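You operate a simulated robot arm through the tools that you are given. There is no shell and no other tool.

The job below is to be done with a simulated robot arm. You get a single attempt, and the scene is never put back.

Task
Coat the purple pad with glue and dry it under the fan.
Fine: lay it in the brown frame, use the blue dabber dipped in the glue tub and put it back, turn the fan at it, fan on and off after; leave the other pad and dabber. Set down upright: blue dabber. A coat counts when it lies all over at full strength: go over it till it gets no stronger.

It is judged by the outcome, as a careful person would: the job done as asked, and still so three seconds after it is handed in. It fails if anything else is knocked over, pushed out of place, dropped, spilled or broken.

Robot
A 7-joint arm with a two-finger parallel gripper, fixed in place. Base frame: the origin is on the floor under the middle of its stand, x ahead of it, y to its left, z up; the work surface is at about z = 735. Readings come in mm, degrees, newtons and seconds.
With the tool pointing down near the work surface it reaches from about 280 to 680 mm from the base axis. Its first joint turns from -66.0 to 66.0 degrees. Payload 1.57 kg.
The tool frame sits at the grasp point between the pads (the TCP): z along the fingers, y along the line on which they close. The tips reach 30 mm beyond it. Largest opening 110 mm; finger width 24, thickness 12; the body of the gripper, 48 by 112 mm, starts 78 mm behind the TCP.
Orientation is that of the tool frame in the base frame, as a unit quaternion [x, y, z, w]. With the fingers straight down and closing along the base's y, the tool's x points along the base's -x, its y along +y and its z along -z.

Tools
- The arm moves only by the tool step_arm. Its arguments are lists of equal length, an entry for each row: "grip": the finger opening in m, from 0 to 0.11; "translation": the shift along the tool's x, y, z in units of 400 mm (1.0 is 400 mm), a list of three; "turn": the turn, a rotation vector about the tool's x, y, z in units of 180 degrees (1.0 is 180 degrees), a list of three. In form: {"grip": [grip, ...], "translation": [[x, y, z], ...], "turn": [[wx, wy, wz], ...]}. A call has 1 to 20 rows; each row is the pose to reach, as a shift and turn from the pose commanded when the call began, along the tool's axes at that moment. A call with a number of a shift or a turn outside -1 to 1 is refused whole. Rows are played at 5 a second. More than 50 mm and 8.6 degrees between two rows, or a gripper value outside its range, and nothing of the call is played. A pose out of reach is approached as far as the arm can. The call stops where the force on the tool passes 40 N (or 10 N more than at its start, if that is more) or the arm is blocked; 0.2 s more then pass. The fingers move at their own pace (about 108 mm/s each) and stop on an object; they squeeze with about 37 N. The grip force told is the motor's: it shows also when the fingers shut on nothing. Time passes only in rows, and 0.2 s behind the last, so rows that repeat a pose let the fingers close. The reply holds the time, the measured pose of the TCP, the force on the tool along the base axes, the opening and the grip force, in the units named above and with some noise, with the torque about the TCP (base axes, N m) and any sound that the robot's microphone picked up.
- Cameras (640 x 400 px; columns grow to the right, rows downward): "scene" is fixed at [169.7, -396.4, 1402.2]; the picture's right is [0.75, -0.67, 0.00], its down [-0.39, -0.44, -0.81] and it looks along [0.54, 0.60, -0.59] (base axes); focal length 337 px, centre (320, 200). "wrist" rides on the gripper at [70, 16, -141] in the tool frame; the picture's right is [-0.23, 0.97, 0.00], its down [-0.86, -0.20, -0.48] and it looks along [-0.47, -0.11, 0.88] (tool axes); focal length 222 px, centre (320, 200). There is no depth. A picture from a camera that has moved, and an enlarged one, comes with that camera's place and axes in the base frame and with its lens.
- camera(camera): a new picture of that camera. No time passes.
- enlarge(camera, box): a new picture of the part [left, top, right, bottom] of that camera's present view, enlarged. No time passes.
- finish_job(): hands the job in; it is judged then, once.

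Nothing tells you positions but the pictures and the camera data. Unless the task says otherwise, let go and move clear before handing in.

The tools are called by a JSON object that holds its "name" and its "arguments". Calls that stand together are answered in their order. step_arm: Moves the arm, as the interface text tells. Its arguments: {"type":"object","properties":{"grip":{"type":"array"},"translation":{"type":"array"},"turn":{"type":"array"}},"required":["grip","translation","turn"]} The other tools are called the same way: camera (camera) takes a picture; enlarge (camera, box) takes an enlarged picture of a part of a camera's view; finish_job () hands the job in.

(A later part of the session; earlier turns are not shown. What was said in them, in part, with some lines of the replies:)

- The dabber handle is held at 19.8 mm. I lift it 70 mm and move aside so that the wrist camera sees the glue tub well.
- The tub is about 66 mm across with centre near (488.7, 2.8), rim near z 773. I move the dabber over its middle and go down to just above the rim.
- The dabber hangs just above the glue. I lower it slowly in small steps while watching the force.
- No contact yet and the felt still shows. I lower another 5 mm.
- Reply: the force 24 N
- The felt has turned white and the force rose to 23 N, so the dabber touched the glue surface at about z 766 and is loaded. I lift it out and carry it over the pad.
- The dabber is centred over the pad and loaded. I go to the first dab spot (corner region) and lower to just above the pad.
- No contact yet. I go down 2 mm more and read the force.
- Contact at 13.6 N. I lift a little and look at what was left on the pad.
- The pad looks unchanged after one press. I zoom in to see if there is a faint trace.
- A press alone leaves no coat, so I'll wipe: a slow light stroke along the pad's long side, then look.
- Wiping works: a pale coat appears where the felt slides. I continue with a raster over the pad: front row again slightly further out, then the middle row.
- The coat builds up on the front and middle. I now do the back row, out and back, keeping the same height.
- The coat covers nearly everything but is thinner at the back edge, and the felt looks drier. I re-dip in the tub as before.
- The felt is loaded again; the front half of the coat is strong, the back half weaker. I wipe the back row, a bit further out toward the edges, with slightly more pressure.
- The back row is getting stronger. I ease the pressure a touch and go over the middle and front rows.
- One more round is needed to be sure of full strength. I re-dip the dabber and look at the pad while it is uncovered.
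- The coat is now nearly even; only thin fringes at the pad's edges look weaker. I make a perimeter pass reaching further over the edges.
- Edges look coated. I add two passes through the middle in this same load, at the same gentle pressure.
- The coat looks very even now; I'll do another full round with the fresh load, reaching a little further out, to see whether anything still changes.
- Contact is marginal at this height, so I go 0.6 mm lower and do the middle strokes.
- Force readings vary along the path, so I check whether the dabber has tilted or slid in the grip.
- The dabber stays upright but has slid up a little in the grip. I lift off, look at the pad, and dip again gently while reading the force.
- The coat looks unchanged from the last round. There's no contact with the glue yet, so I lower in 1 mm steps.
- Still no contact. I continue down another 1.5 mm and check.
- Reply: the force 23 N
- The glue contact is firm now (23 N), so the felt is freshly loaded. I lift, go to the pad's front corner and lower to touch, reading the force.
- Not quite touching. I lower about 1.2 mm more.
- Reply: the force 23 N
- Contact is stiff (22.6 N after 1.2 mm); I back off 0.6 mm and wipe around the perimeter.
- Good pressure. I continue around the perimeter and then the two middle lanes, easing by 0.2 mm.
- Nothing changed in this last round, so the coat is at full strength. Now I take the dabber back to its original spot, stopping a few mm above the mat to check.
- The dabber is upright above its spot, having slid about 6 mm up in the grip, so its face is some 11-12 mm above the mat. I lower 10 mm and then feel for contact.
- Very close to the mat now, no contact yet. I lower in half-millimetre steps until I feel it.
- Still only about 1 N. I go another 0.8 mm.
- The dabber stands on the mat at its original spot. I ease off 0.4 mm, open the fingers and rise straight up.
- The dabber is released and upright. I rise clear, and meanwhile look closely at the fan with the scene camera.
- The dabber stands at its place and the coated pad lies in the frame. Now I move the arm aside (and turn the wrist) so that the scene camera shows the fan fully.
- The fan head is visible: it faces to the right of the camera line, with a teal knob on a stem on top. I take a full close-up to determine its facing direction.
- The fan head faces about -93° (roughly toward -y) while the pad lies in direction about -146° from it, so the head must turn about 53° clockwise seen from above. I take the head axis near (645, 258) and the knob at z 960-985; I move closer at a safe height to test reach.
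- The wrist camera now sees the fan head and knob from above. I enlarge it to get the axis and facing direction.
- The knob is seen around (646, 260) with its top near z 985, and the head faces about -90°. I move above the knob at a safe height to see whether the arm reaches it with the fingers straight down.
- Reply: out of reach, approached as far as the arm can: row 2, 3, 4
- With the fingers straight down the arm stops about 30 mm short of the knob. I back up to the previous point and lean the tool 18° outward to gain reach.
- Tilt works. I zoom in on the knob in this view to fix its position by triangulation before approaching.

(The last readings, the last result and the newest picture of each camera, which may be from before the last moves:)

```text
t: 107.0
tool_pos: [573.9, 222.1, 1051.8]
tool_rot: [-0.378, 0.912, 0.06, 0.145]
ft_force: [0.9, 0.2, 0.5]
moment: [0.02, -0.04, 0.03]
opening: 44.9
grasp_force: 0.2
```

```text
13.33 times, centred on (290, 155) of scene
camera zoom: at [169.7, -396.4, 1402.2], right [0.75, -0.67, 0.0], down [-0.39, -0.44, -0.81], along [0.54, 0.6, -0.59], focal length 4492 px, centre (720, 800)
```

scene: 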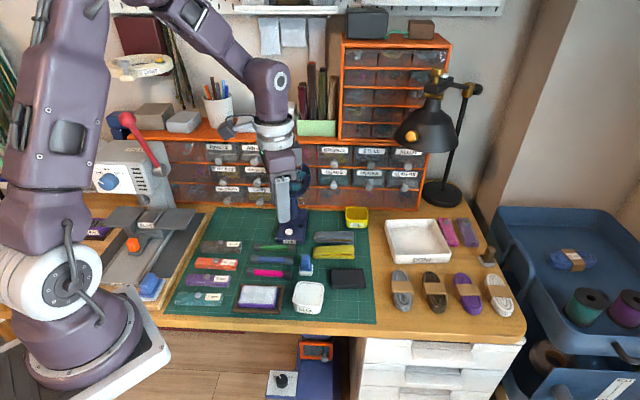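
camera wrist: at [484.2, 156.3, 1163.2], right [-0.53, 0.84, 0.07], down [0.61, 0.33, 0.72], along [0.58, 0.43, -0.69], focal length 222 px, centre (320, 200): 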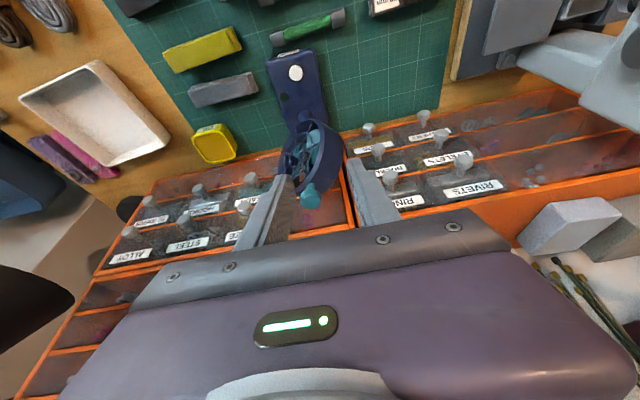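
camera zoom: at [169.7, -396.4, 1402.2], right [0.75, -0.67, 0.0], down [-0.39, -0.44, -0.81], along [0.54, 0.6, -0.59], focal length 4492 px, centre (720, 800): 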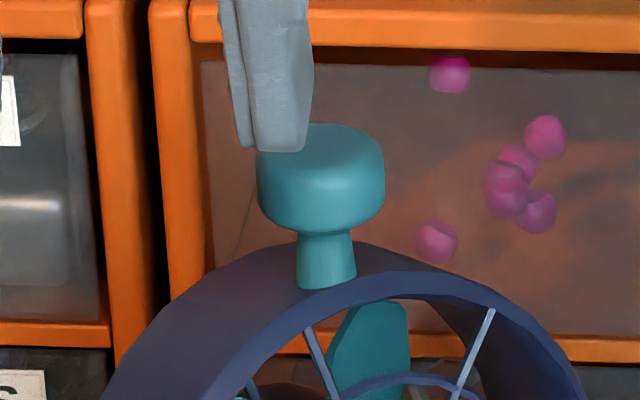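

Triangulated knob centre is about (650.5, 263.5, 972), 26 mm wide and about 16 mm tall. I move above it with the tilted tool at z 1030.

{"name": "step_arm", "arguments": {"grip": [0.05, 0.055, 0.055, 0.055], "translation": [[-0.0558, -0.0207, 0.0373], [-0.1115, -0.0415, 0.0745], [-0.1673, -0.0622, 0.1118], [-0.1673, -0.0622, 0.1118]], "turn": [[0, 0, 0], [0, 0, 0], [0, 0, 0], [0, 0, 0]]}}

{"name": "camera", "arguments": {"camera": "wrist"}}

{"name": "enlarge", "arguments": {"camera": "wrist", "box": [265, 140, 375, 230]}}

{"name": "enlarge", "arguments": {"camera": "scene", "box": [250, 110, 340, 190]}}

```text
t: 108.0
tool_pos: [645.2, 259.7, 1029.2]
tool_rot: [-0.377, 0.913, 0.06, 0.144]
ft_force: [-0.7, -0.6, -0.3]
moment: [0.02, 0.02, -0.01]
opening: 55.0
grasp_force: 0.1
```

```text
taken
camera wrist: at [556.3, 193.4, 1141.9], right [-0.53, 0.84, 0.07], down [0.61, 0.33, 0.72], along [0.58, 0.43, -0.69], focal length 222 px, centre (320, 200)
```

wrist: 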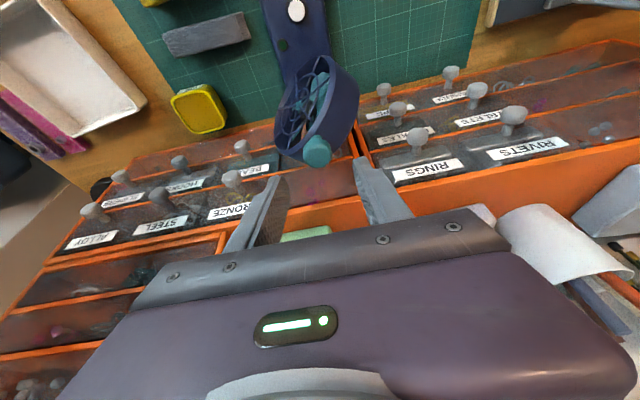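

```text
4.44 times, centred on (320, 185) of wrist
camera zoom: at [556.3, 193.4, 1141.9], right [-0.53, 0.84, 0.07], down [0.61, 0.33, 0.72], along [0.58, 0.43, -0.69], focal length 987 px, centre (320, 267)
```

zoom: 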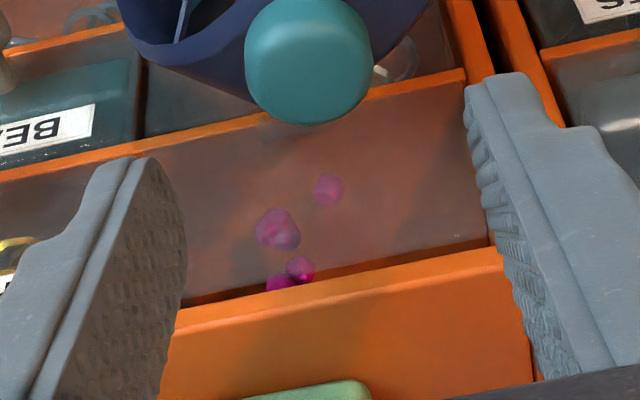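

```text
5.00 times, centred on (295, 150) of scene
camera zoom: at [169.7, -396.4, 1402.2], right [0.75, -0.67, 0.0], down [-0.39, -0.44, -0.81], along [0.54, 0.6, -0.59], focal length 1684 px, centre (445, 450)
```

zoom: 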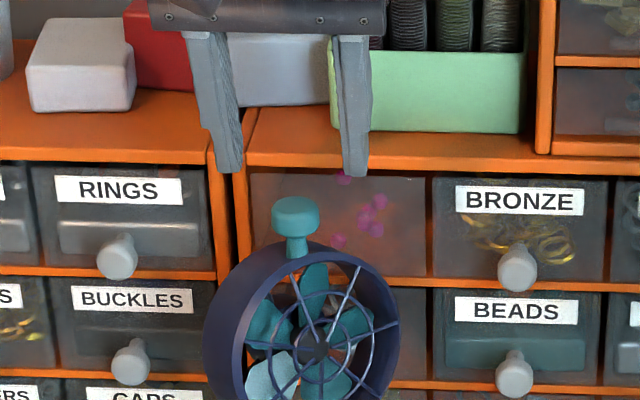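

The knob is confirmed at (650.4, 264.2, 972), and the fingers are centred on it. I descend vertically to grip height.

{"name": "step_arm", "arguments": {"grip": [0.055, 0.055, 0.055, 0.055, 0.055], "translation": [[0.0074, -0.0004, 0.0239], [0.0148, -0.0008, 0.0477], [0.0221, -0.0012, 0.0716], [0.0295, -0.0016, 0.0954], [0.0295, -0.0016, 0.0954]], "turn": [[0, 0, 0], [0, 0, 0], [0, 0, 0], [0, 0, 0], [0, 0, 0]]}}

{"name": "enlarge", "arguments": {"camera": "wrist", "box": [265, 140, 375, 230]}}

{"name": "enlarge", "arguments": {"camera": "scene", "box": [260, 120, 330, 180]}}

```text
t: 109.2
tool_pos: [645.9, 259.5, 988.5]
tool_rot: [-0.377, 0.913, 0.06, 0.145]
ft_force: [-0.7, -0.1, 0.3]
moment: [0.04, 0.01, 0.02]
opening: 54.9
grasp_force: 0.0
```

```text
4.44 times, centred on (320, 185) of wrist
camera zoom: at [557.4, 193.6, 1101.7], right [-0.53, 0.84, 0.07], down [0.61, 0.33, 0.72], along [0.58, 0.43, -0.69], focal length 987 px, centre (320, 267)
```

zoom: 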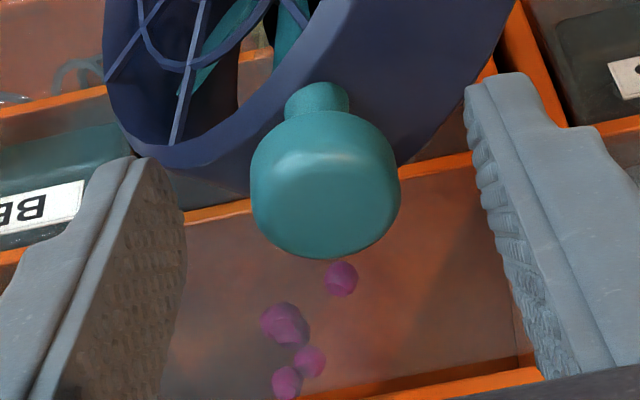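

```text
6.67 times, centred on (295, 150) of scene
camera zoom: at [169.7, -396.4, 1402.2], right [0.75, -0.67, 0.0], down [-0.39, -0.44, -0.81], along [0.54, 0.6, -0.59], focal length 2246 px, centre (487, 533)
```

zoom: 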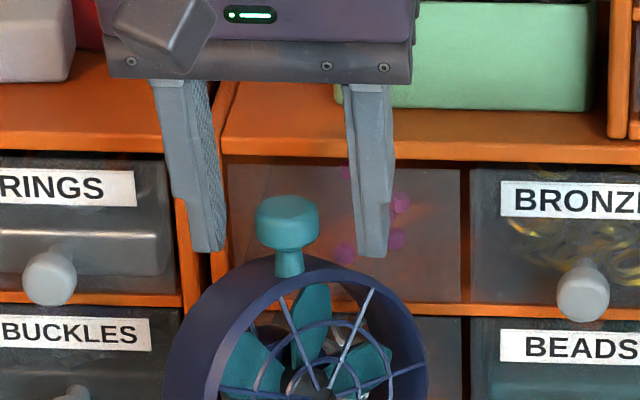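

The fingers straddle the knob symmetrically. I close on it slowly.

{"name": "step_arm", "arguments": {"grip": [0.045, 0.035, 0.028, 0.022, 0.018, 0.018], "translation": [[0, 0, 0], [0, 0, 0], [0, 0, 0], [0, 0, 0], [0, 0, 0], [0, 0, 0]], "turn": [[0, 0, 0], [0, 0, 0], [0, 0, 0], [0, 0, 0], [0, 0, 0], [0, 0, 0]]}}

{"name": "enlarge", "arguments": {"camera": "scene", "box": [250, 140, 340, 250]}}

{"name": "enlarge", "arguments": {"camera": "wrist", "box": [265, 100, 375, 230]}}

```text
t: 110.6
tool_pos: [644.9, 260.4, 989.7]
tool_rot: [-0.378, 0.913, 0.061, 0.144]
ft_force: [-7.4, 6.2, 0.4]
moment: [0.07, 0.25, 0.03]
opening: 25.4
grasp_force: 36.5
```

```text
3.64 times, centred on (295, 195) of scene
camera zoom: at [169.5, -396.2, 1402.3], right [0.75, -0.67, 0.0], down [-0.39, -0.44, -0.81], along [0.54, 0.6, -0.59], focal length 1225 px, centre (411, 218)
```

zoom: 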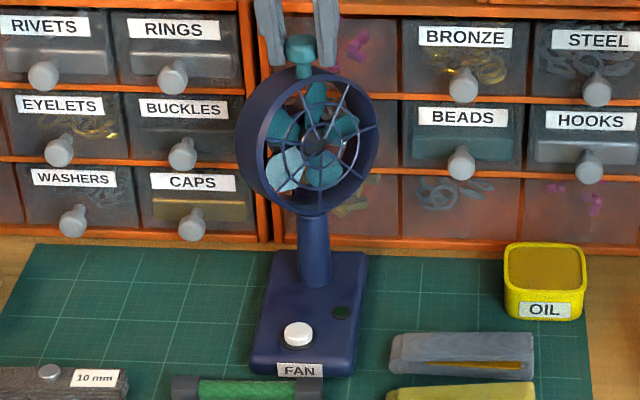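

```text
3.08 times, centred on (320, 165) of wrist
camera zoom: at [556.8, 194.3, 1101.8], right [-0.53, 0.84, 0.07], down [0.61, 0.33, 0.72], along [0.58, 0.43, -0.69], focal length 684 px, centre (320, 308)
```

zoom: 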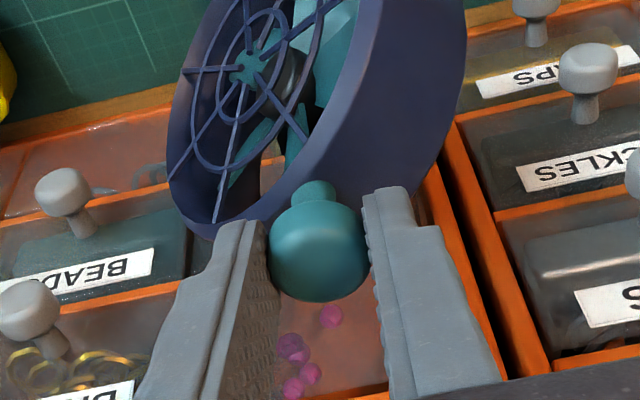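

The knob is held at 25.4 mm with a small side force. I begin turning about the vertical axis, 13° first, and check that the head follows and the base stays.

{"name": "step_arm", "arguments": {"grip": [0.018, 0.018, 0.018, 0.018], "translation": [[0, 0.002, 0], [-0.0002, 0.0037, 0.0001], [-0.0005, 0.0053, 0.0002], [-0.0005, 0.0053, 0.0002]], "turn": [[0, 0, 0], [0.0114, 0, 0.0349], [0.0228, 0, 0.0699], [0.0228, 0, 0.0699]]}}

{"name": "enlarge", "arguments": {"camera": "scene", "box": [250, 140, 340, 250]}}

```text
t: 111.6
tool_pos: [645.0, 261.5, 989.1]
tool_rot: [-0.269, 0.95, 0.042, 0.15]
ft_force: [-6.8, 2.2, -0.4]
moment: [-0.11, 0.26, 0.01]
opening: 25.4
grasp_force: 36.8
```

```text
3.64 times, centred on (295, 195) of scene
camera zoom: at [169.5, -396.3, 1402.3], right [0.75, -0.67, 0.0], down [-0.39, -0.44, -0.81], along [0.54, 0.6, -0.59], focal length 1225 px, centre (411, 218)
```

zoom: 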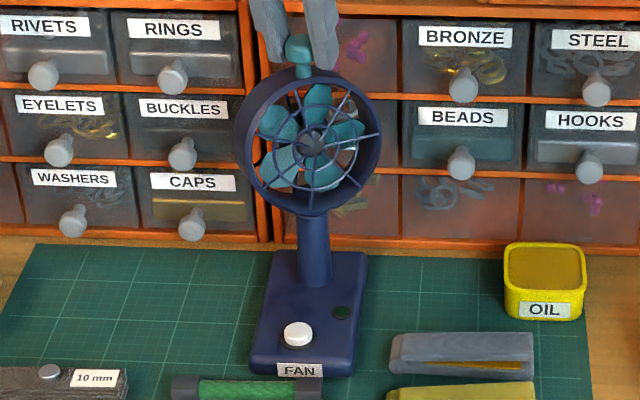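

The head follows the knob and the base stays put. I continue turning another 27° about the vertical, relieving the small side force.

{"name": "step_arm", "arguments": {"grip": [0.018, 0.018, 0.018, 0.018, 0.018], "translation": [[-0.0002, 0.0022, 0], [0.0003, 0.0043, -0.0001], [-0.0003, 0.006, 0.0001], [-0.001, 0.0076, 0.0003], [-0.001, 0.0076, 0.0003]], "turn": [[0.0113, 0, 0.0348], [0.0226, 0, 0.0699], [0.0342, 0, 0.1055], [0.0456, 0, 0.1409], [0.0456, 0, 0.1409]]}}

{"name": "enlarge", "arguments": {"camera": "scene", "box": [250, 140, 340, 250]}}

{"name": "camera", "arguments": {"camera": "wrist"}}

```text
t: 112.8
tool_pos: [645.0, 263.7, 988.1]
tool_rot: [-0.043, 0.987, 0.006, 0.157]
ft_force: [-2.1, -8.4, -1.7]
moment: [-0.18, -0.01, -0.07]
opening: 25.6
grasp_force: 37.0
```

```text
3.64 times, centred on (295, 195) of scene
camera zoom: at [169.6, -396.6, 1402.2], right [0.75, -0.67, 0.0], down [-0.39, -0.44, -0.81], along [0.54, 0.6, -0.59], focal length 1225 px, centre (411, 218)
```

zoom: 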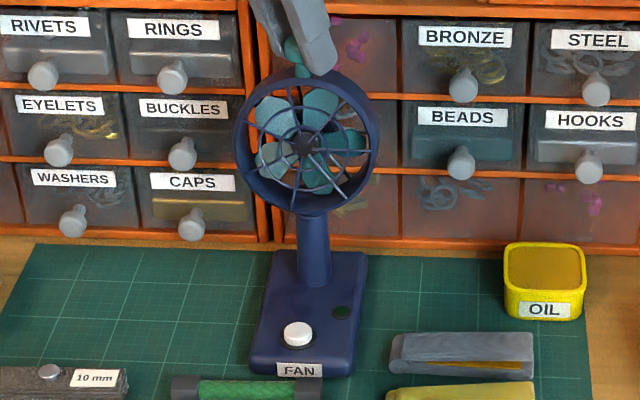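

```text
taken
camera wrist: at [533.9, 270.2, 1101.8], right [0.13, 0.99, 0.07], down [0.68, -0.14, 0.72], along [0.72, -0.05, -0.69], focal length 222 px, centre (320, 200)
```

wrist: 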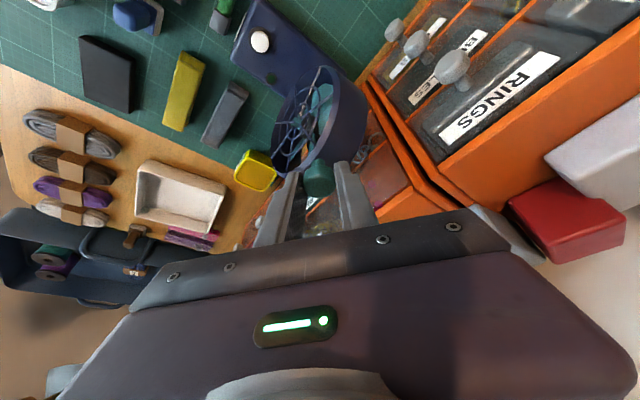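

The head now faces close to the scene camera's direction (about -131°); it needs about 14° more to point at the pad (about -144.5°). I turn the rest.

{"name": "step_arm", "arguments": {"grip": [0.018, 0.018, 0.018], "translation": [[0, 0.0005, 0], [0, 0.0015, 0], [0, 0.0015, 0]], "turn": [[0.0121, 0, 0.0369], [0.0242, 0, 0.0739], [0.0242, 0, 0.0739]]}}

{"name": "enlarge", "arguments": {"camera": "scene", "box": [250, 140, 340, 250]}}

{"name": "enlarge", "arguments": {"camera": "wrist", "box": [220, 0, 400, 200]}}

{"name": "enlarge", "arguments": {"camera": "scene", "box": [250, 145, 340, 205]}}

```text
t: 113.6
tool_pos: [643.9, 263.1, 989.0]
tool_rot: [0.077, 0.985, -0.011, 0.156]
ft_force: [2.4, -9.0, -3.6]
moment: [-0.08, 0.21, -0.04]
opening: 25.1
grasp_force: 36.4
```

```text
3.64 times, centred on (295, 195) of scene
camera zoom: at [169.8, -396.6, 1402.1], right [0.75, -0.67, 0.0], down [-0.39, -0.44, -0.81], along [0.54, 0.6, -0.59], focal length 1225 px, centre (411, 218)
```

zoom: 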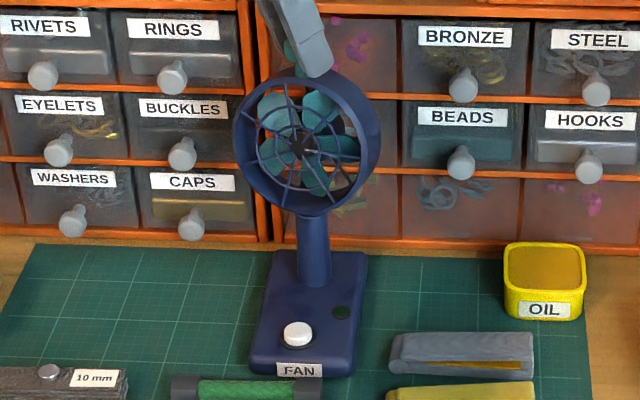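

```text
2.00 times, centred on (310, 100) of wrist
camera zoom: at [538.9, 297.8, 1101.8], right [0.37, 0.93, 0.07], down [0.63, -0.3, 0.72], along [0.69, -0.22, -0.69], focal length 444 px, centre (340, 400)
```

zoom: 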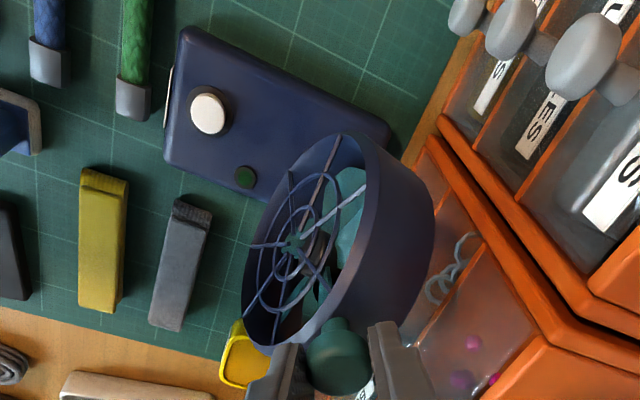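

```text
6.67 times, centred on (295, 175) of scene
camera zoom: at [169.8, -396.6, 1402.1], right [0.75, -0.67, 0.0], down [-0.39, -0.44, -0.81], along [0.54, 0.6, -0.59], focal length 2246 px, centre (487, 367)
```

zoom: 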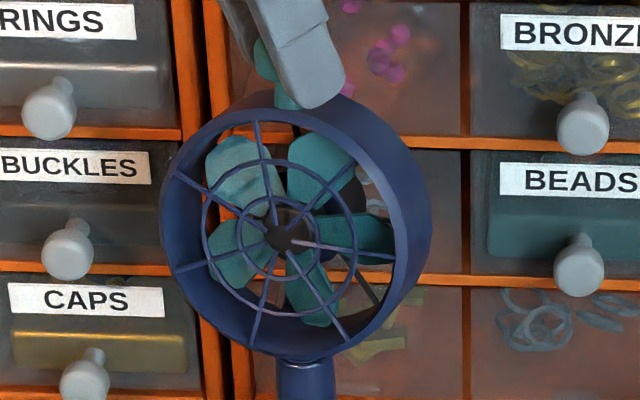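

The head now points at roughly -144°, matching the pad's direction, and the base did not move. I relieve the side force, open the fingers and rise vertically off the knob.

{"name": "step_arm", "arguments": {"grip": [0.018, 0.03, 0.045, 0.055, 0.055], "translation": [[-0.0008, -0.0019, 0.0002], [-0.0008, -0.0019, 0.0002], [-0.0008, -0.0019, 0.0002], [-0.0008, -0.0019, 0.0002], [-0.0008, -0.0019, 0.0002]], "turn": [[0, 0, 0], [0, 0, 0], [0, 0, 0], [0, 0, 0], [0, 0, 0]]}}

{"name": "enlarge", "arguments": {"camera": "scene", "box": [250, 130, 340, 205]}}

```text
t: 114.8
tool_pos: [644.9, 262.9, 989.1]
tool_rot: [0.077, 0.985, -0.012, 0.155]
ft_force: [0.7, 0.0, 0.1]
moment: [-0.01, 0.01, -0.02]
opening: 55.1
grasp_force: 0.2
```

```text
5.33 times, centred on (295, 168) of scene
camera zoom: at [169.7, -396.4, 1402.2], right [0.75, -0.67, 0.0], down [-0.39, -0.44, -0.81], along [0.54, 0.6, -0.59], focal length 1797 px, centre (453, 373)
```

zoom: 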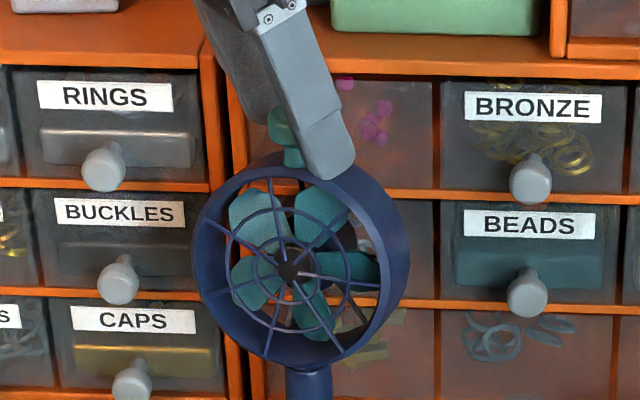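

The fan head stays turned as set. I rise off the knob, retreat and straighten the tool.

{"name": "step_arm", "arguments": {"grip": [0.055, 0.055, 0.055, 0.055, 0.055, 0.04, 0.02, 0.0, 0.0], "translation": [[-0.0232, 0.0002, -0.0714], [-0.0464, 0.0004, -0.1427], [0.0106, -0.0748, -0.1614], [0.0676, -0.15, -0.1801], [0.1246, -0.2253, -0.1988], [0.1246, -0.2253, -0.1988], [0.1246, -0.2253, -0.1988], [0.1246, -0.2253, -0.1988], [0.1246, -0.2253, -0.1988]], "turn": [[0, 0, 0], [0, 0, 0], [0, 0, 0], [0, 0, 0], [0, 0, 0], [0, 0.034, 0], [0, 0.0675, 0], [0, 0.101, 0], [0, 0.101, 0]]}}

{"name": "enlarge", "arguments": {"camera": "scene", "box": [230, 120, 350, 250]}}

{"name": "camera", "arguments": {"camera": "wrist"}}

```text
t: 116.8
tool_pos: [557.6, 186.3, 1049.8]
tool_rot: [0.078, 0.997, 0.0, -0.002]
ft_force: [0.1, 0.6, 0.2]
moment: [-0.01, 0.02, -0.02]
opening: 0.1
grasp_force: 21.7
```

```text
3.08 times, centred on (290, 185) of scene
camera zoom: at [169.7, -396.4, 1402.2], right [0.75, -0.67, 0.0], down [-0.39, -0.44, -0.81], along [0.54, 0.6, -0.59], focal length 1036 px, centre (412, 246)
```

zoom: 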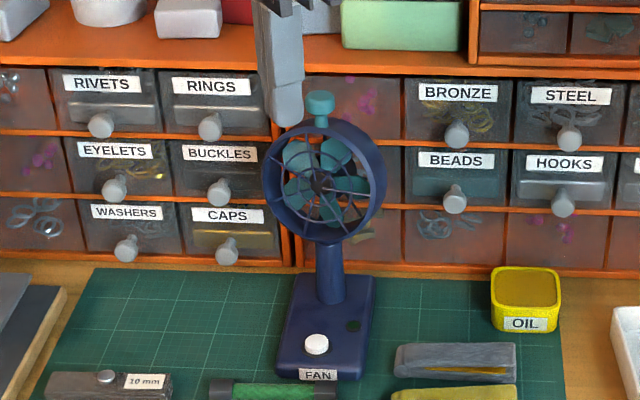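

```text
taken
camera wrist: at [493.3, 213.1, 1190.6], right [0.38, 0.93, 0.0], down [0.82, -0.33, 0.47], along [0.44, -0.18, -0.88], focal length 222 px, centre (320, 200)
```

wrist: 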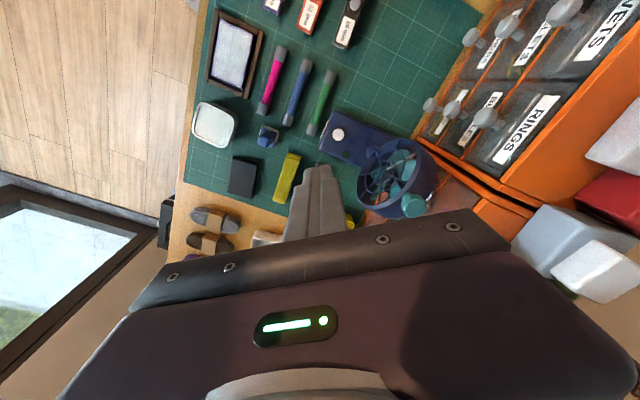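

This view shows the fan head from above together with the pad. I enlarge to check the aim.

{"name": "enlarge", "arguments": {"camera": "wrist", "box": [310, 100, 450, 230]}}

{"name": "enlarge", "arguments": {"camera": "wrist", "box": [180, 0, 460, 230]}}

{"name": "enlarge", "arguments": {"camera": "scene", "box": [250, 145, 340, 205]}}

```text
3.08 times, centred on (380, 165) of wrist
camera zoom: at [493.3, 213.1, 1190.6], right [0.38, 0.93, 0.0], down [0.82, -0.33, 0.47], along [0.44, -0.18, -0.88], focal length 684 px, centre (135, 308)
```

zoom: 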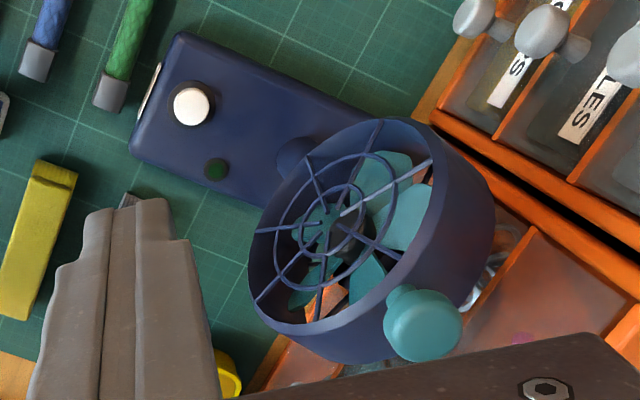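

```text
1.74 times, centred on (320, 115) of wrist
camera zoom: at [493.3, 213.1, 1190.6], right [0.38, 0.93, 0.0], down [0.82, -0.33, 0.47], along [0.44, -0.18, -0.88], focal length 386 px, centre (320, 348)
```

zoom: 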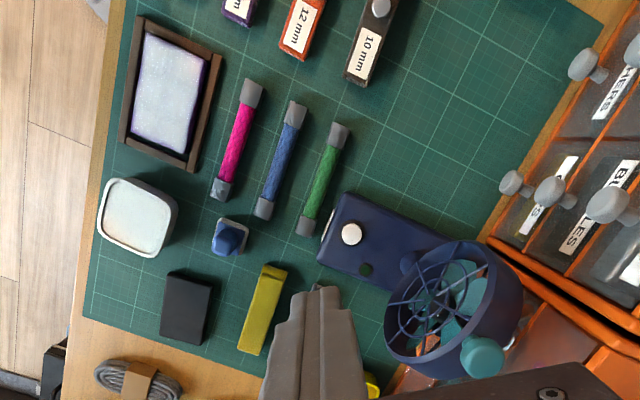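

```text
6.67 times, centred on (295, 175) of scene
camera zoom: at [169.7, -396.4, 1402.2], right [0.75, -0.67, 0.0], down [-0.39, -0.44, -0.81], along [0.54, 0.6, -0.59], focal length 2246 px, centre (487, 367)
```

zoom: 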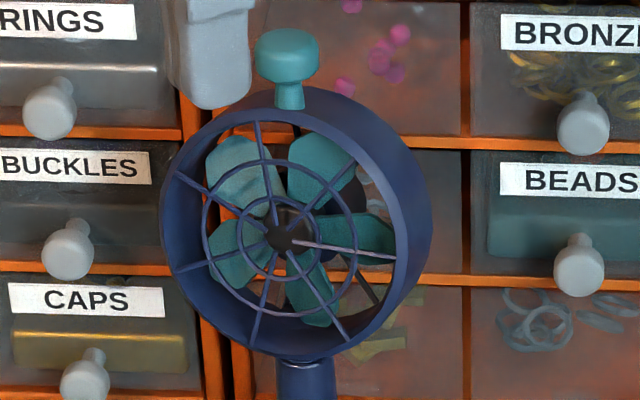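

The aim appears right within a few degrees (about -145° against a wanted -144°). Next I go to the white button at about (592, 211): close the fingers, turn so the camera side faces away from the fan, and descend to above it.

{"name": "step_arm", "arguments": {"grip": [0, 0, 0, 0, 0, 0, 0, 0, 0, 0, 0, 0, 0, 0], "translation": [[0, 0, 0], [0, 0, 0], [0, 0, 0], [0, 0, 0], [0, 0, 0], [0, 0, 0], [0, 0, 0], [-0.035, 0.037, 0], [-0.0707, 0.0734, 0], [-0.0707, 0.0734, 0.1], [-0.0707, 0.0734, 0.2], [-0.0707, 0.0734, 0.3], [-0.0707, 0.0734, 0.4], [-0.0707, 0.0734, 0.48]], "turn": [[0, 0, -0.043], [0, 0, -0.086], [0, 0, -0.129], [0, 0, -0.172], [0, 0, -0.215], [0, 0, -0.258], [0, 0, -0.3], [0, 0, -0.3], [0, 0, -0.3], [0, 0, -0.3], [0, 0, -0.3], [0, 0, -0.3], [0, 0, -0.3], [0, 0, -0.3]]}}

{"name": "camera", "arguments": {"camera": "wrist"}}

{"name": "enlarge", "arguments": {"camera": "scene", "box": [240, 140, 340, 250]}}

```text
t: 119.8
tool_pos: [590.2, 210.4, 855.5]
tool_rot: [-0.383, 0.924, 0.0, -0.002]
ft_force: [-0.8, -0.2, -0.1]
moment: [0.0, 0.02, 0.02]
opening: 0.2
grasp_force: 20.9
```

```text
taken
camera wrist: at [530.6, 173.4, 997.2], right [-0.53, 0.85, 0.0], down [0.75, 0.46, 0.48], along [0.4, 0.25, -0.88], focal length 222 px, centre (320, 200)
```

wrist: 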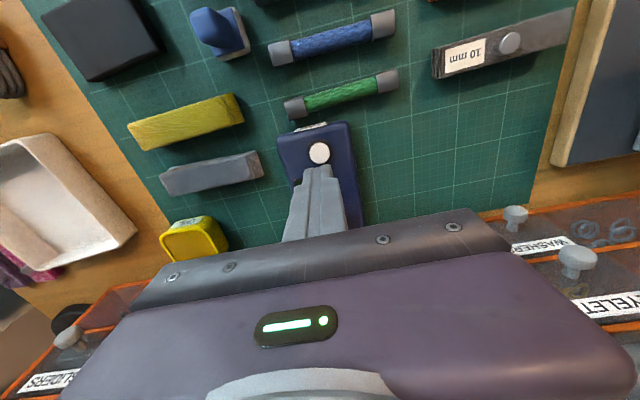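

```text
3.64 times, centred on (290, 195) of scene
camera zoom: at [169.7, -396.4, 1402.2], right [0.75, -0.67, 0.0], down [-0.39, -0.44, -0.81], along [0.54, 0.6, -0.59], focal length 1225 px, centre (429, 218)
```

zoom: 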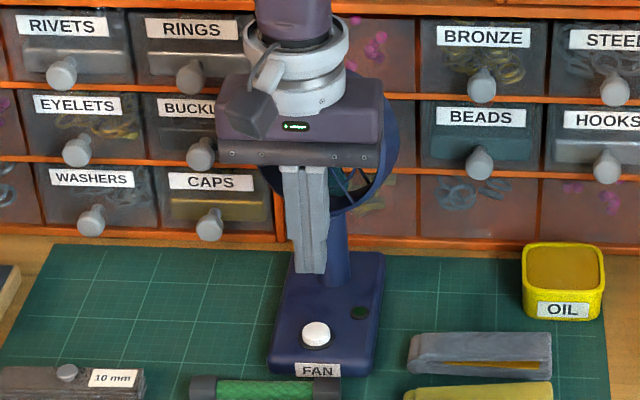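

The closed fingertips are right over the button. I descend to a few millimetres above it.

{"name": "step_arm", "arguments": {"grip": [0, 0, 0, 0, 0], "translation": [[0, 0, 0.05], [0, 0, 0.1], [0, 0, 0.13], [0, 0, 0.145], [0, 0, 0.145]], "turn": [[0, 0, 0], [0, 0, 0], [0, 0, 0], [0, 0, 0], [0, 0, 0]]}}

{"name": "enlarge", "arguments": {"camera": "scene", "box": [260, 180, 330, 250]}}

{"name": "enlarge", "arguments": {"camera": "wrist", "box": [265, 110, 375, 210]}}

```text
t: 121.0
tool_pos: [589.7, 211.0, 798.0]
tool_rot: [-0.383, 0.924, 0.001, -0.001]
ft_force: [-0.5, 0.4, 0.3]
moment: [-0.06, 0.02, -0.02]
opening: 0.2
grasp_force: 21.1
```

```text
5.71 times, centred on (295, 215) of scene
camera zoom: at [169.7, -396.4, 1402.2], right [0.75, -0.67, 0.0], down [-0.39, -0.44, -0.81], along [0.54, 0.6, -0.59], focal length 1925 px, centre (463, 114)
```

zoom: 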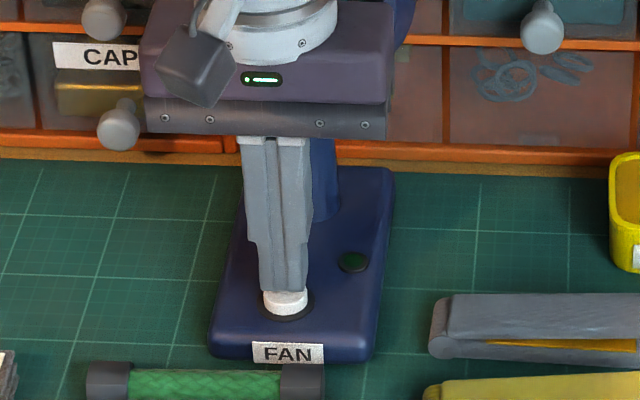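

```text
4.00 times, centred on (320, 160) of wrist
camera zoom: at [530.6, 173.3, 940.0], right [-0.53, 0.85, 0.0], down [0.75, 0.46, 0.48], along [0.4, 0.25, -0.88], focal length 888 px, centre (320, 360)
```

zoom: 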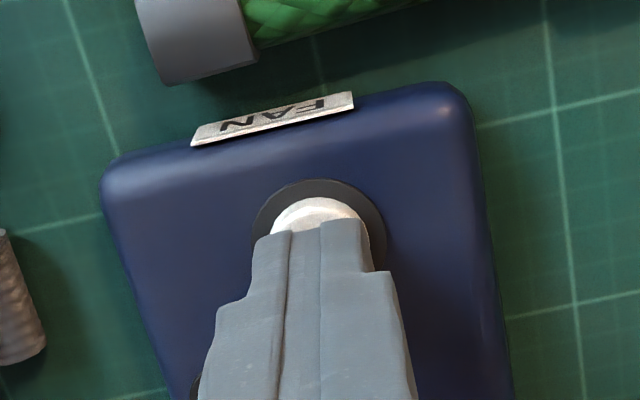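

The tips are just above the button. I press down in 1 mm steps and listen.

{"name": "step_arm", "arguments": {"grip": [0, 0, 0, 0], "translation": [[0, 0, 0.0025], [0, 0, 0.005], [0, 0, 0.0075], [0, 0, 0.01]], "turn": [[0, 0, 0], [0, 0, 0], [0, 0, 0], [0, 0, 0]]}}

{"name": "enlarge", "arguments": {"camera": "scene", "box": [260, 180, 330, 250]}}

```text
t: 122.0
tool_pos: [591.2, 211.8, 795.6]
tool_rot: [-0.382, 0.924, 0.0, -0.001]
ft_force: [-0.3, 0.2, -0.2]
moment: [0.03, -0.02, 0.03]
opening: 0.1
grasp_force: 21.7
```

```text
5.71 times, centred on (295, 215) of scene
camera zoom: at [169.7, -396.4, 1402.2], right [0.75, -0.67, 0.0], down [-0.39, -0.44, -0.81], along [0.54, 0.6, -0.59], focal length 1925 px, centre (463, 114)
```

zoom: 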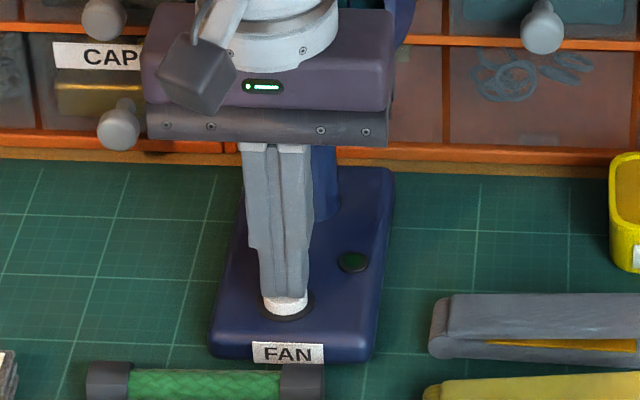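

Not yet touching. I continue down in 1 mm steps.

{"name": "step_arm", "arguments": {"grip": [0, 0, 0, 0], "translation": [[0, 0, 0.0025], [0, 0, 0.005], [0, 0, 0.0075], [0, 0, 0.01]], "turn": [[0, 0, 0], [0, 0, 0], [0, 0, 0], [0, 0, 0]]}}

{"name": "enlarge", "arguments": {"camera": "scene", "box": [260, 180, 330, 250]}}

```text
t: 123.0
tool_pos: [590.6, 211.2, 790.1]
tool_rot: [-0.382, 0.924, 0.001, -0.001]
ft_force: [0.0, -2.3, 4.9]
moment: [-0.03, -0.02, 0.0]
opening: 0.0
grasp_force: 20.8
heard: click
```

```text
5.71 times, centred on (295, 215) of scene
camera zoom: at [169.6, -396.4, 1402.2], right [0.75, -0.67, 0.0], down [-0.39, -0.44, -0.81], along [0.54, 0.6, -0.59], focal length 1925 px, centre (463, 114)
```

zoom: 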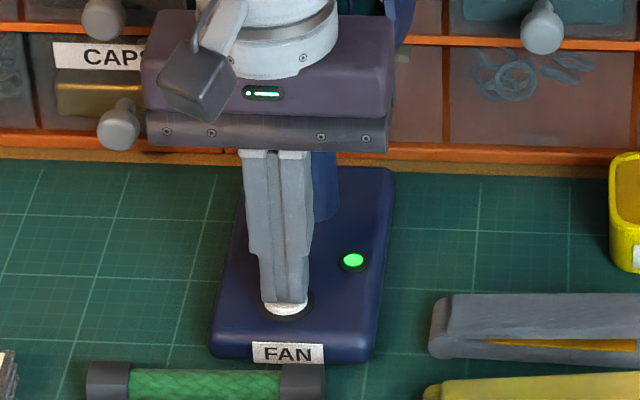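

A click, and the green lamp is lit: the fan is on. I rise straight up out of the air stream and watch the pad.

{"name": "step_arm", "arguments": {"grip": [0, 0, 0, 0, 0, 0, 0, 0, 0], "translation": [[0, 0, -0.02], [0, 0, -0.08], [0, 0, -0.16], [0, 0, -0.25], [0, 0, -0.35], [0, 0, -0.45], [0, 0, -0.55], [0, 0, -0.65], [0, 0, -0.72]], "turn": [[0, 0, 0], [0, 0, 0], [0, 0, 0], [0, 0, 0], [0, 0, 0], [0, 0, 0], [0, 0, 0], [0, 0, 0], [0, 0, 0]]}}

{"name": "enlarge", "arguments": {"camera": "scene", "box": [240, 140, 340, 250]}}

{"name": "enlarge", "arguments": {"camera": "scene", "box": [235, 278, 285, 312]}}

{"name": "camera", "arguments": {"camera": "scene"}}

```text
t: 125.0
tool_pos: [591.3, 210.6, 1080.5]
tool_rot: [-0.383, 0.924, 0.001, -0.002]
ft_force: [0.0, 0.2, -0.1]
moment: [-0.03, -0.04, 0.04]
opening: 0.0
grasp_force: 21.3
```

```text
3.64 times, centred on (290, 195) of scene
camera zoom: at [169.7, -396.4, 1402.2], right [0.75, -0.67, 0.0], down [-0.39, -0.44, -0.81], along [0.54, 0.6, -0.59], focal length 1225 px, centre (429, 218)
```

zoom: 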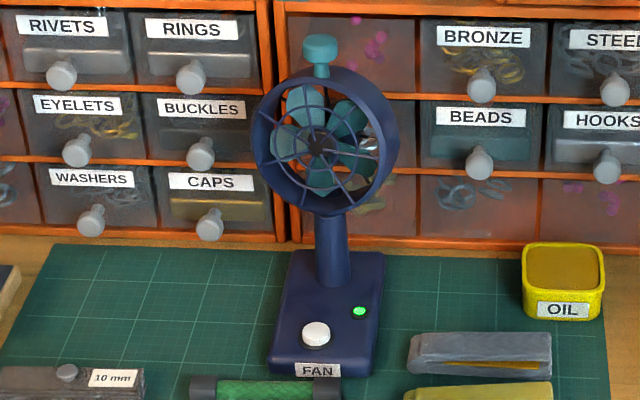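

```text
11.76 times, centred on (260, 295) of scene
camera zoom: at [169.7, -396.4, 1402.2], right [0.75, -0.67, 0.0], down [-0.39, -0.44, -0.81], along [0.54, 0.6, -0.59], focal length 3963 px, centre (1026, -918)
```

zoom: 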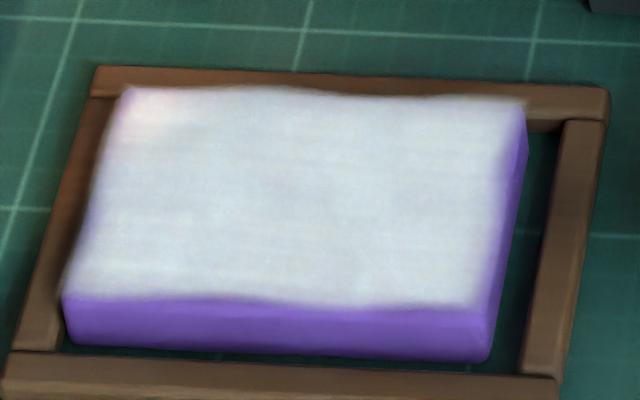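

```text
taken
```

scene: 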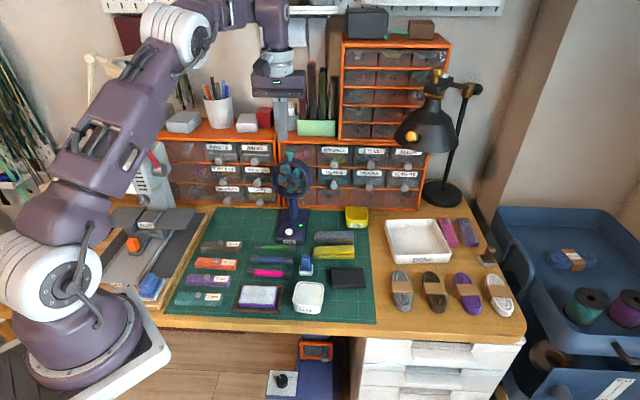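

The fan runs with its lamp green. I hold still for a few seconds and compare the coat.

{"name": "step_arm", "arguments": {"grip": [0, 0, 0, 0, 0, 0, 0, 0, 0, 0, 0, 0, 0, 0, 0, 0, 0, 0, 0, 0], "translation": [[0, 0, 0], [0, 0, 0], [0, 0, 0], [0, 0, 0], [0, 0, 0], [0, 0, 0], [0, 0, 0], [0, 0, 0], [0, 0, 0], [0, 0, 0], [0, 0, 0], [0, 0, 0], [0, 0, 0], [0, 0, 0], [0, 0, 0], [0, 0, 0], [0, 0, 0], [0, 0, 0], [0, 0, 0], [0, 0, 0]], "turn": [[0, 0, 0], [0, 0, 0], [0, 0, 0], [0, 0, 0], [0, 0, 0], [0, 0, 0], [0, 0, 0], [0, 0, 0], [0, 0, 0], [0, 0, 0], [0, 0, 0], [0, 0, 0], [0, 0, 0], [0, 0, 0], [0, 0, 0], [0, 0, 0], [0, 0, 0], [0, 0, 0], [0, 0, 0], [0, 0, 0]]}}

{"name": "enlarge", "arguments": {"camera": "scene", "box": [235, 278, 285, 312]}}

{"name": "enlarge", "arguments": {"camera": "scene", "box": [240, 140, 340, 250]}}

```text
t: 129.2
tool_pos: [591.8, 210.5, 1079.2]
tool_rot: [-0.383, 0.924, 0.001, -0.001]
ft_force: [0.0, -0.2, -0.3]
moment: [0.0, -0.01, -0.04]
opening: 0.1
grasp_force: 21.1
```

```text
11.76 times, centred on (260, 295) of scene
camera zoom: at [169.7, -396.4, 1402.2], right [0.75, -0.67, 0.0], down [-0.39, -0.44, -0.81], along [0.54, 0.6, -0.59], focal length 3963 px, centre (1026, -918)
```

zoom: 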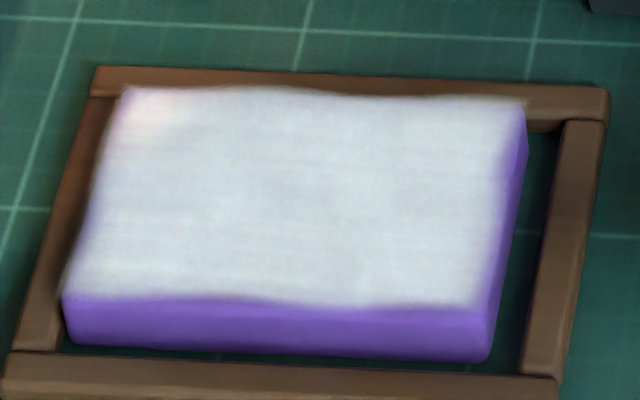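

```text
3.64 times, centred on (290, 195) of scene
camera zoom: at [169.7, -396.4, 1402.2], right [0.75, -0.67, 0.0], down [-0.39, -0.44, -0.81], along [0.54, 0.6, -0.59], focal length 1225 px, centre (429, 218)
```

zoom: 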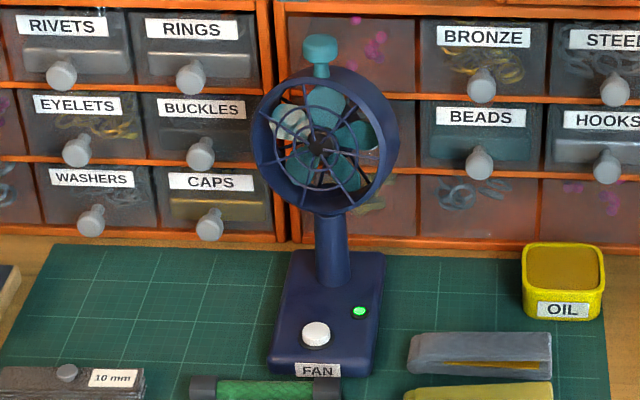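

No clear change yet. I keep waiting with the fan running.

{"name": "step_arm", "arguments": {"grip": [0, 0, 0, 0, 0, 0, 0, 0, 0, 0, 0, 0, 0, 0, 0, 0, 0, 0, 0, 0], "translation": [[0, 0, 0], [0, 0, 0], [0, 0, 0], [0, 0, 0], [0, 0, 0], [0, 0, 0], [0, 0, 0], [0, 0, 0], [0, 0, 0], [0, 0, 0], [0, 0, 0], [0, 0, 0], [0, 0, 0], [0, 0, 0], [0, 0, 0], [0, 0, 0], [0, 0, 0], [0, 0, 0], [0, 0, 0], [0, 0, 0]], "turn": [[0, 0, 0], [0, 0, 0], [0, 0, 0], [0, 0, 0], [0, 0, 0], [0, 0, 0], [0, 0, 0], [0, 0, 0], [0, 0, 0], [0, 0, 0], [0, 0, 0], [0, 0, 0], [0, 0, 0], [0, 0, 0], [0, 0, 0], [0, 0, 0], [0, 0, 0], [0, 0, 0], [0, 0, 0], [0, 0, 0]]}}

{"name": "step_arm", "arguments": {"grip": [0, 0, 0, 0, 0, 0, 0, 0, 0, 0, 0, 0, 0, 0, 0, 0, 0, 0, 0, 0], "translation": [[0, 0, 0], [0, 0, 0], [0, 0, 0], [0, 0, 0], [0, 0, 0], [0, 0, 0], [0, 0, 0], [0, 0, 0], [0, 0, 0], [0, 0, 0], [0, 0, 0], [0, 0, 0], [0, 0, 0], [0, 0, 0], [0, 0, 0], [0, 0, 0], [0, 0, 0], [0, 0, 0], [0, 0, 0], [0, 0, 0]], "turn": [[0, 0, 0], [0, 0, 0], [0, 0, 0], [0, 0, 0], [0, 0, 0], [0, 0, 0], [0, 0, 0], [0, 0, 0], [0, 0, 0], [0, 0, 0], [0, 0, 0], [0, 0, 0], [0, 0, 0], [0, 0, 0], [0, 0, 0], [0, 0, 0], [0, 0, 0], [0, 0, 0], [0, 0, 0], [0, 0, 0]]}}

{"name": "enlarge", "arguments": {"camera": "scene", "box": [235, 278, 285, 312]}}

{"name": "enlarge", "arguments": {"camera": "scene", "box": [220, 230, 350, 320]}}

```text
t: 133.4
tool_pos: [592.9, 210.7, 1080.5]
tool_rot: [-0.382, 0.924, 0.001, -0.002]
ft_force: [0.0, -0.4, -0.1]
moment: [-0.04, -0.02, -0.02]
opening: 0.0
grasp_force: 21.8
```

```text
t: 137.6
tool_pos: [592.9, 212.3, 1079.8]
tool_rot: [-0.383, 0.924, 0.001, 0.0]
ft_force: [-0.1, 0.6, 0.2]
moment: [0.03, -0.01, -0.03]
opening: 0.0
grasp_force: 21.4
```

```text
11.76 times, centred on (260, 295) of scene
camera zoom: at [169.7, -396.4, 1402.2], right [0.75, -0.67, 0.0], down [-0.39, -0.44, -0.81], along [0.54, 0.6, -0.59], focal length 3963 px, centre (1026, -918)
```

zoom: 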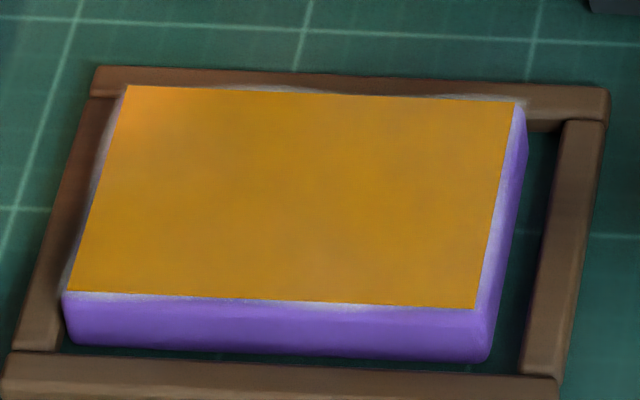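

```text
4.44 times, centred on (285, 275) of scene
camera zoom: at [169.7, -396.4, 1402.2], right [0.75, -0.67, 0.0], down [-0.39, -0.44, -0.81], along [0.54, 0.6, -0.59], focal length 1497 px, centre (476, -133)
```

zoom: 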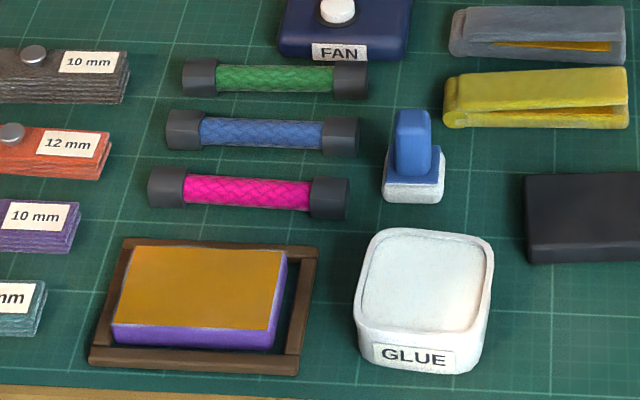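

The coat has turned evenly amber: it has dried over the whole top. Now I go back down to the button to switch the fan off.

{"name": "step_arm", "arguments": {"grip": [0, 0, 0, 0, 0, 0, 0, 0, 0], "translation": [[0, 0, 0.1], [0, 0, 0.2], [0, 0, 0.3], [0, 0, 0.4], [0, 0, 0.5], [0, 0, 0.6], [0, 0, 0.66], [0, 0, 0.695], [0, 0, 0.695]], "turn": [[0, 0, 0], [0, 0, 0], [0, 0, 0], [0, 0, 0], [0, 0, 0], [0, 0, 0], [0, 0, 0], [0, 0, 0], [0, 0, 0]]}}

{"name": "enlarge", "arguments": {"camera": "scene", "box": [260, 180, 330, 250]}}

```text
t: 139.6
tool_pos: [591.8, 210.6, 802.5]
tool_rot: [-0.382, 0.924, 0.0, -0.001]
ft_force: [-0.6, -0.3, 0.0]
moment: [0.02, 0.0, 0.05]
opening: 0.1
grasp_force: 20.9
```

```text
5.71 times, centred on (295, 215) of scene
camera zoom: at [169.7, -396.4, 1402.2], right [0.75, -0.67, 0.0], down [-0.39, -0.44, -0.81], along [0.54, 0.6, -0.59], focal length 1925 px, centre (463, 114)
```

zoom: 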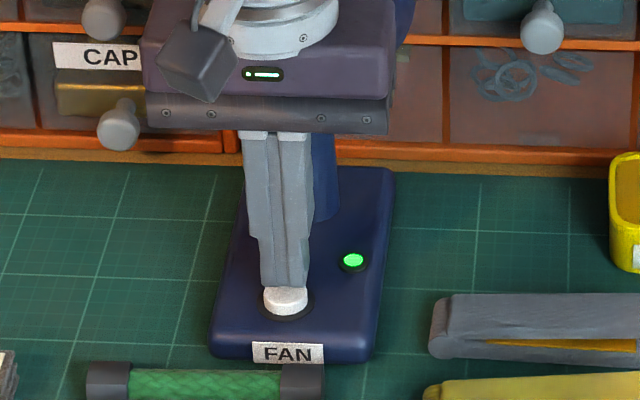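

I press down to the same depth as before.

{"name": "step_arm", "arguments": {"grip": [0, 0, 0, 0, 0], "translation": [[0, 0, 0.01], [0, 0, 0.0175], [0, 0, 0.02], [0, 0, 0.0225], [0, 0, 0.025]], "turn": [[0, 0, 0], [0, 0, 0], [0, 0, 0], [0, 0, 0], [0, 0, 0]]}}

{"name": "enlarge", "arguments": {"camera": "scene", "box": [260, 180, 330, 250]}}

```text
t: 140.8
tool_pos: [589.9, 210.7, 792.6]
tool_rot: [-0.383, 0.924, 0.0, -0.001]
ft_force: [1.8, 0.5, 3.5]
moment: [-0.02, -0.09, -0.01]
opening: 0.0
grasp_force: 21.0
heard: click
```

```text
5.71 times, centred on (295, 215) of scene
camera zoom: at [169.7, -396.4, 1402.2], right [0.75, -0.67, 0.0], down [-0.39, -0.44, -0.81], along [0.54, 0.6, -0.59], focal length 1925 px, centre (463, 114)
```

zoom: 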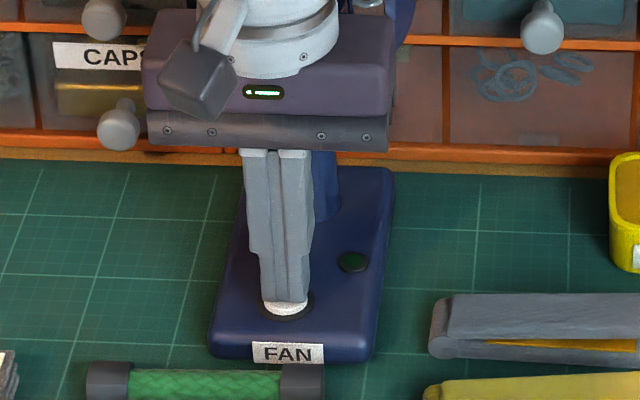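

Another click and the lamp is dark: the fan is off. I rise clear and check the whole scene.

{"name": "step_arm", "arguments": {"grip": [0, 0, 0, 0, 0, 0, 0, 0, 0, 0, 0, 0], "translation": [[0, 0, -0.02], [0, 0, -0.08], [0, 0, -0.16], [0, 0, -0.25], [0, 0, -0.35], [0, 0, -0.45], [0, 0, -0.55], [0, 0, -0.65], [0.05, 0, -0.7], [0.15, 0, -0.75], [0.25, 0, -0.8], [0.35, 0, -0.82]], "turn": [[0, 0, 0], [0, 0, 0], [0, 0, 0], [0, 0, 0], [0, 0, 0], [0, 0, 0], [0, 0, 0], [0, 0, 0], [0, 0, 0], [0, 0, 0], [0, 0, 0], [0, 0, 0]]}}

{"name": "camera", "arguments": {"camera": "scene"}}

{"name": "enlarge", "arguments": {"camera": "scene", "box": [160, 200, 380, 337]}}

{"name": "camera", "arguments": {"camera": "wrist"}}

{"name": "enlarge", "arguments": {"camera": "scene", "box": [235, 278, 285, 312]}}

```text
t: 143.4
tool_pos: [491.9, 111.3, 1120.3]
tool_rot: [-0.382, 0.924, 0.0, -0.001]
ft_force: [0.3, 1.3, 0.3]
moment: [0.0, -0.01, -0.02]
opening: 0.1
grasp_force: 21.3
```

```text
taken
```

scene: 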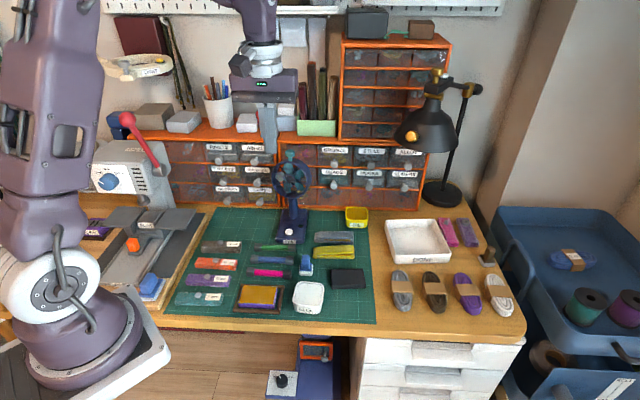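

```text
2.91 times, centred on (270, 268) of scene
camera zoom: at [169.7, -396.4, 1402.2], right [0.75, -0.67, 0.0], down [-0.39, -0.44, -0.81], along [0.54, 0.6, -0.59], focal length 980 px, centre (466, 1)
```

zoom: 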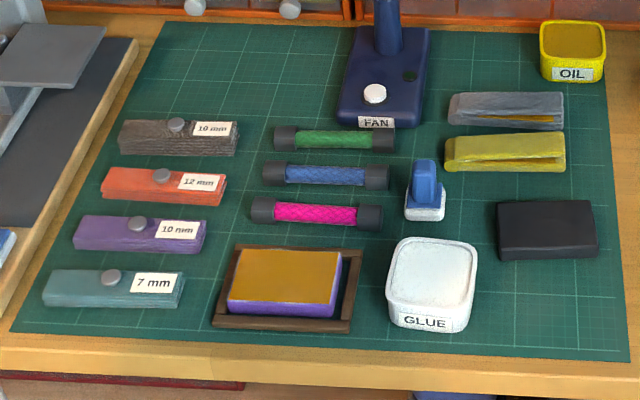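

```text
taken
camera wrist: at [432.4, 73.4, 1260.5], right [-0.53, 0.85, 0.0], down [0.75, 0.46, 0.48], along [0.4, 0.25, -0.88], focal length 222 px, centre (320, 200)
```

wrist: 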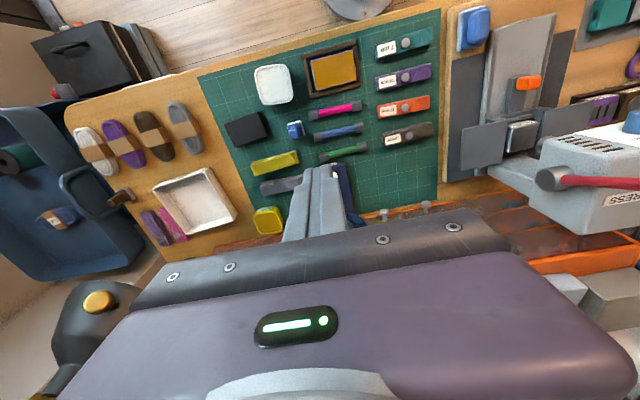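

```text
11.76 times, centred on (260, 295) of scene
camera zoom: at [169.7, -396.4, 1402.2], right [0.75, -0.67, 0.0], down [-0.39, -0.44, -0.81], along [0.54, 0.6, -0.59], focal length 3963 px, centre (1026, -918)
```

zoom: 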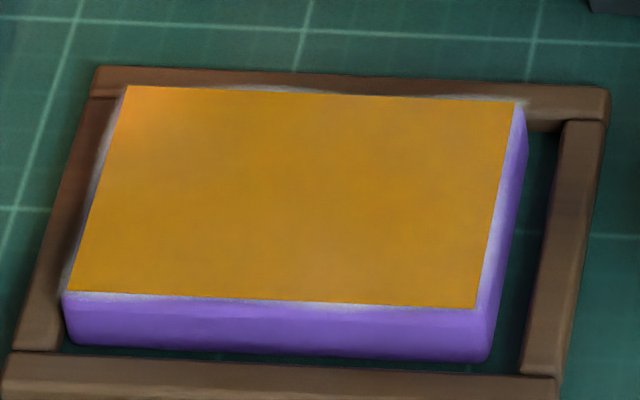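

The pad lies in the frame with an even, dried amber coat. The fan is off and turned toward the pad, the blue dabber stands upright at its place, and everything else is where it was. The arm is clear, so I hand the job in.

{"name": "finish_job", "arguments": {}}

```text
The job is handed in.
```

The purple pad is coated and dried, and I've handed the job in. The coat went even amber across the whole top while the fan was blowing on it. It had stopped getting any stronger over the last round of wiping.

- **Pad and frame:** the pad is flat inside the brown frame. It slid a few millimetres within the frame during wiping; the frame itself did not move.
- **Blue dabber:** it is back at its original spot, standing upright, with glue still on the felt.
- **Fan:** the head is turned to face the pad, within a few degrees by my estimate. It was switched on for drying and then off; the second press clicked and the lamp went dark.
- **Everything else:** the other pad, the other dabber and the rest of the bench look unchanged in the last pictures, and the arm is clear.
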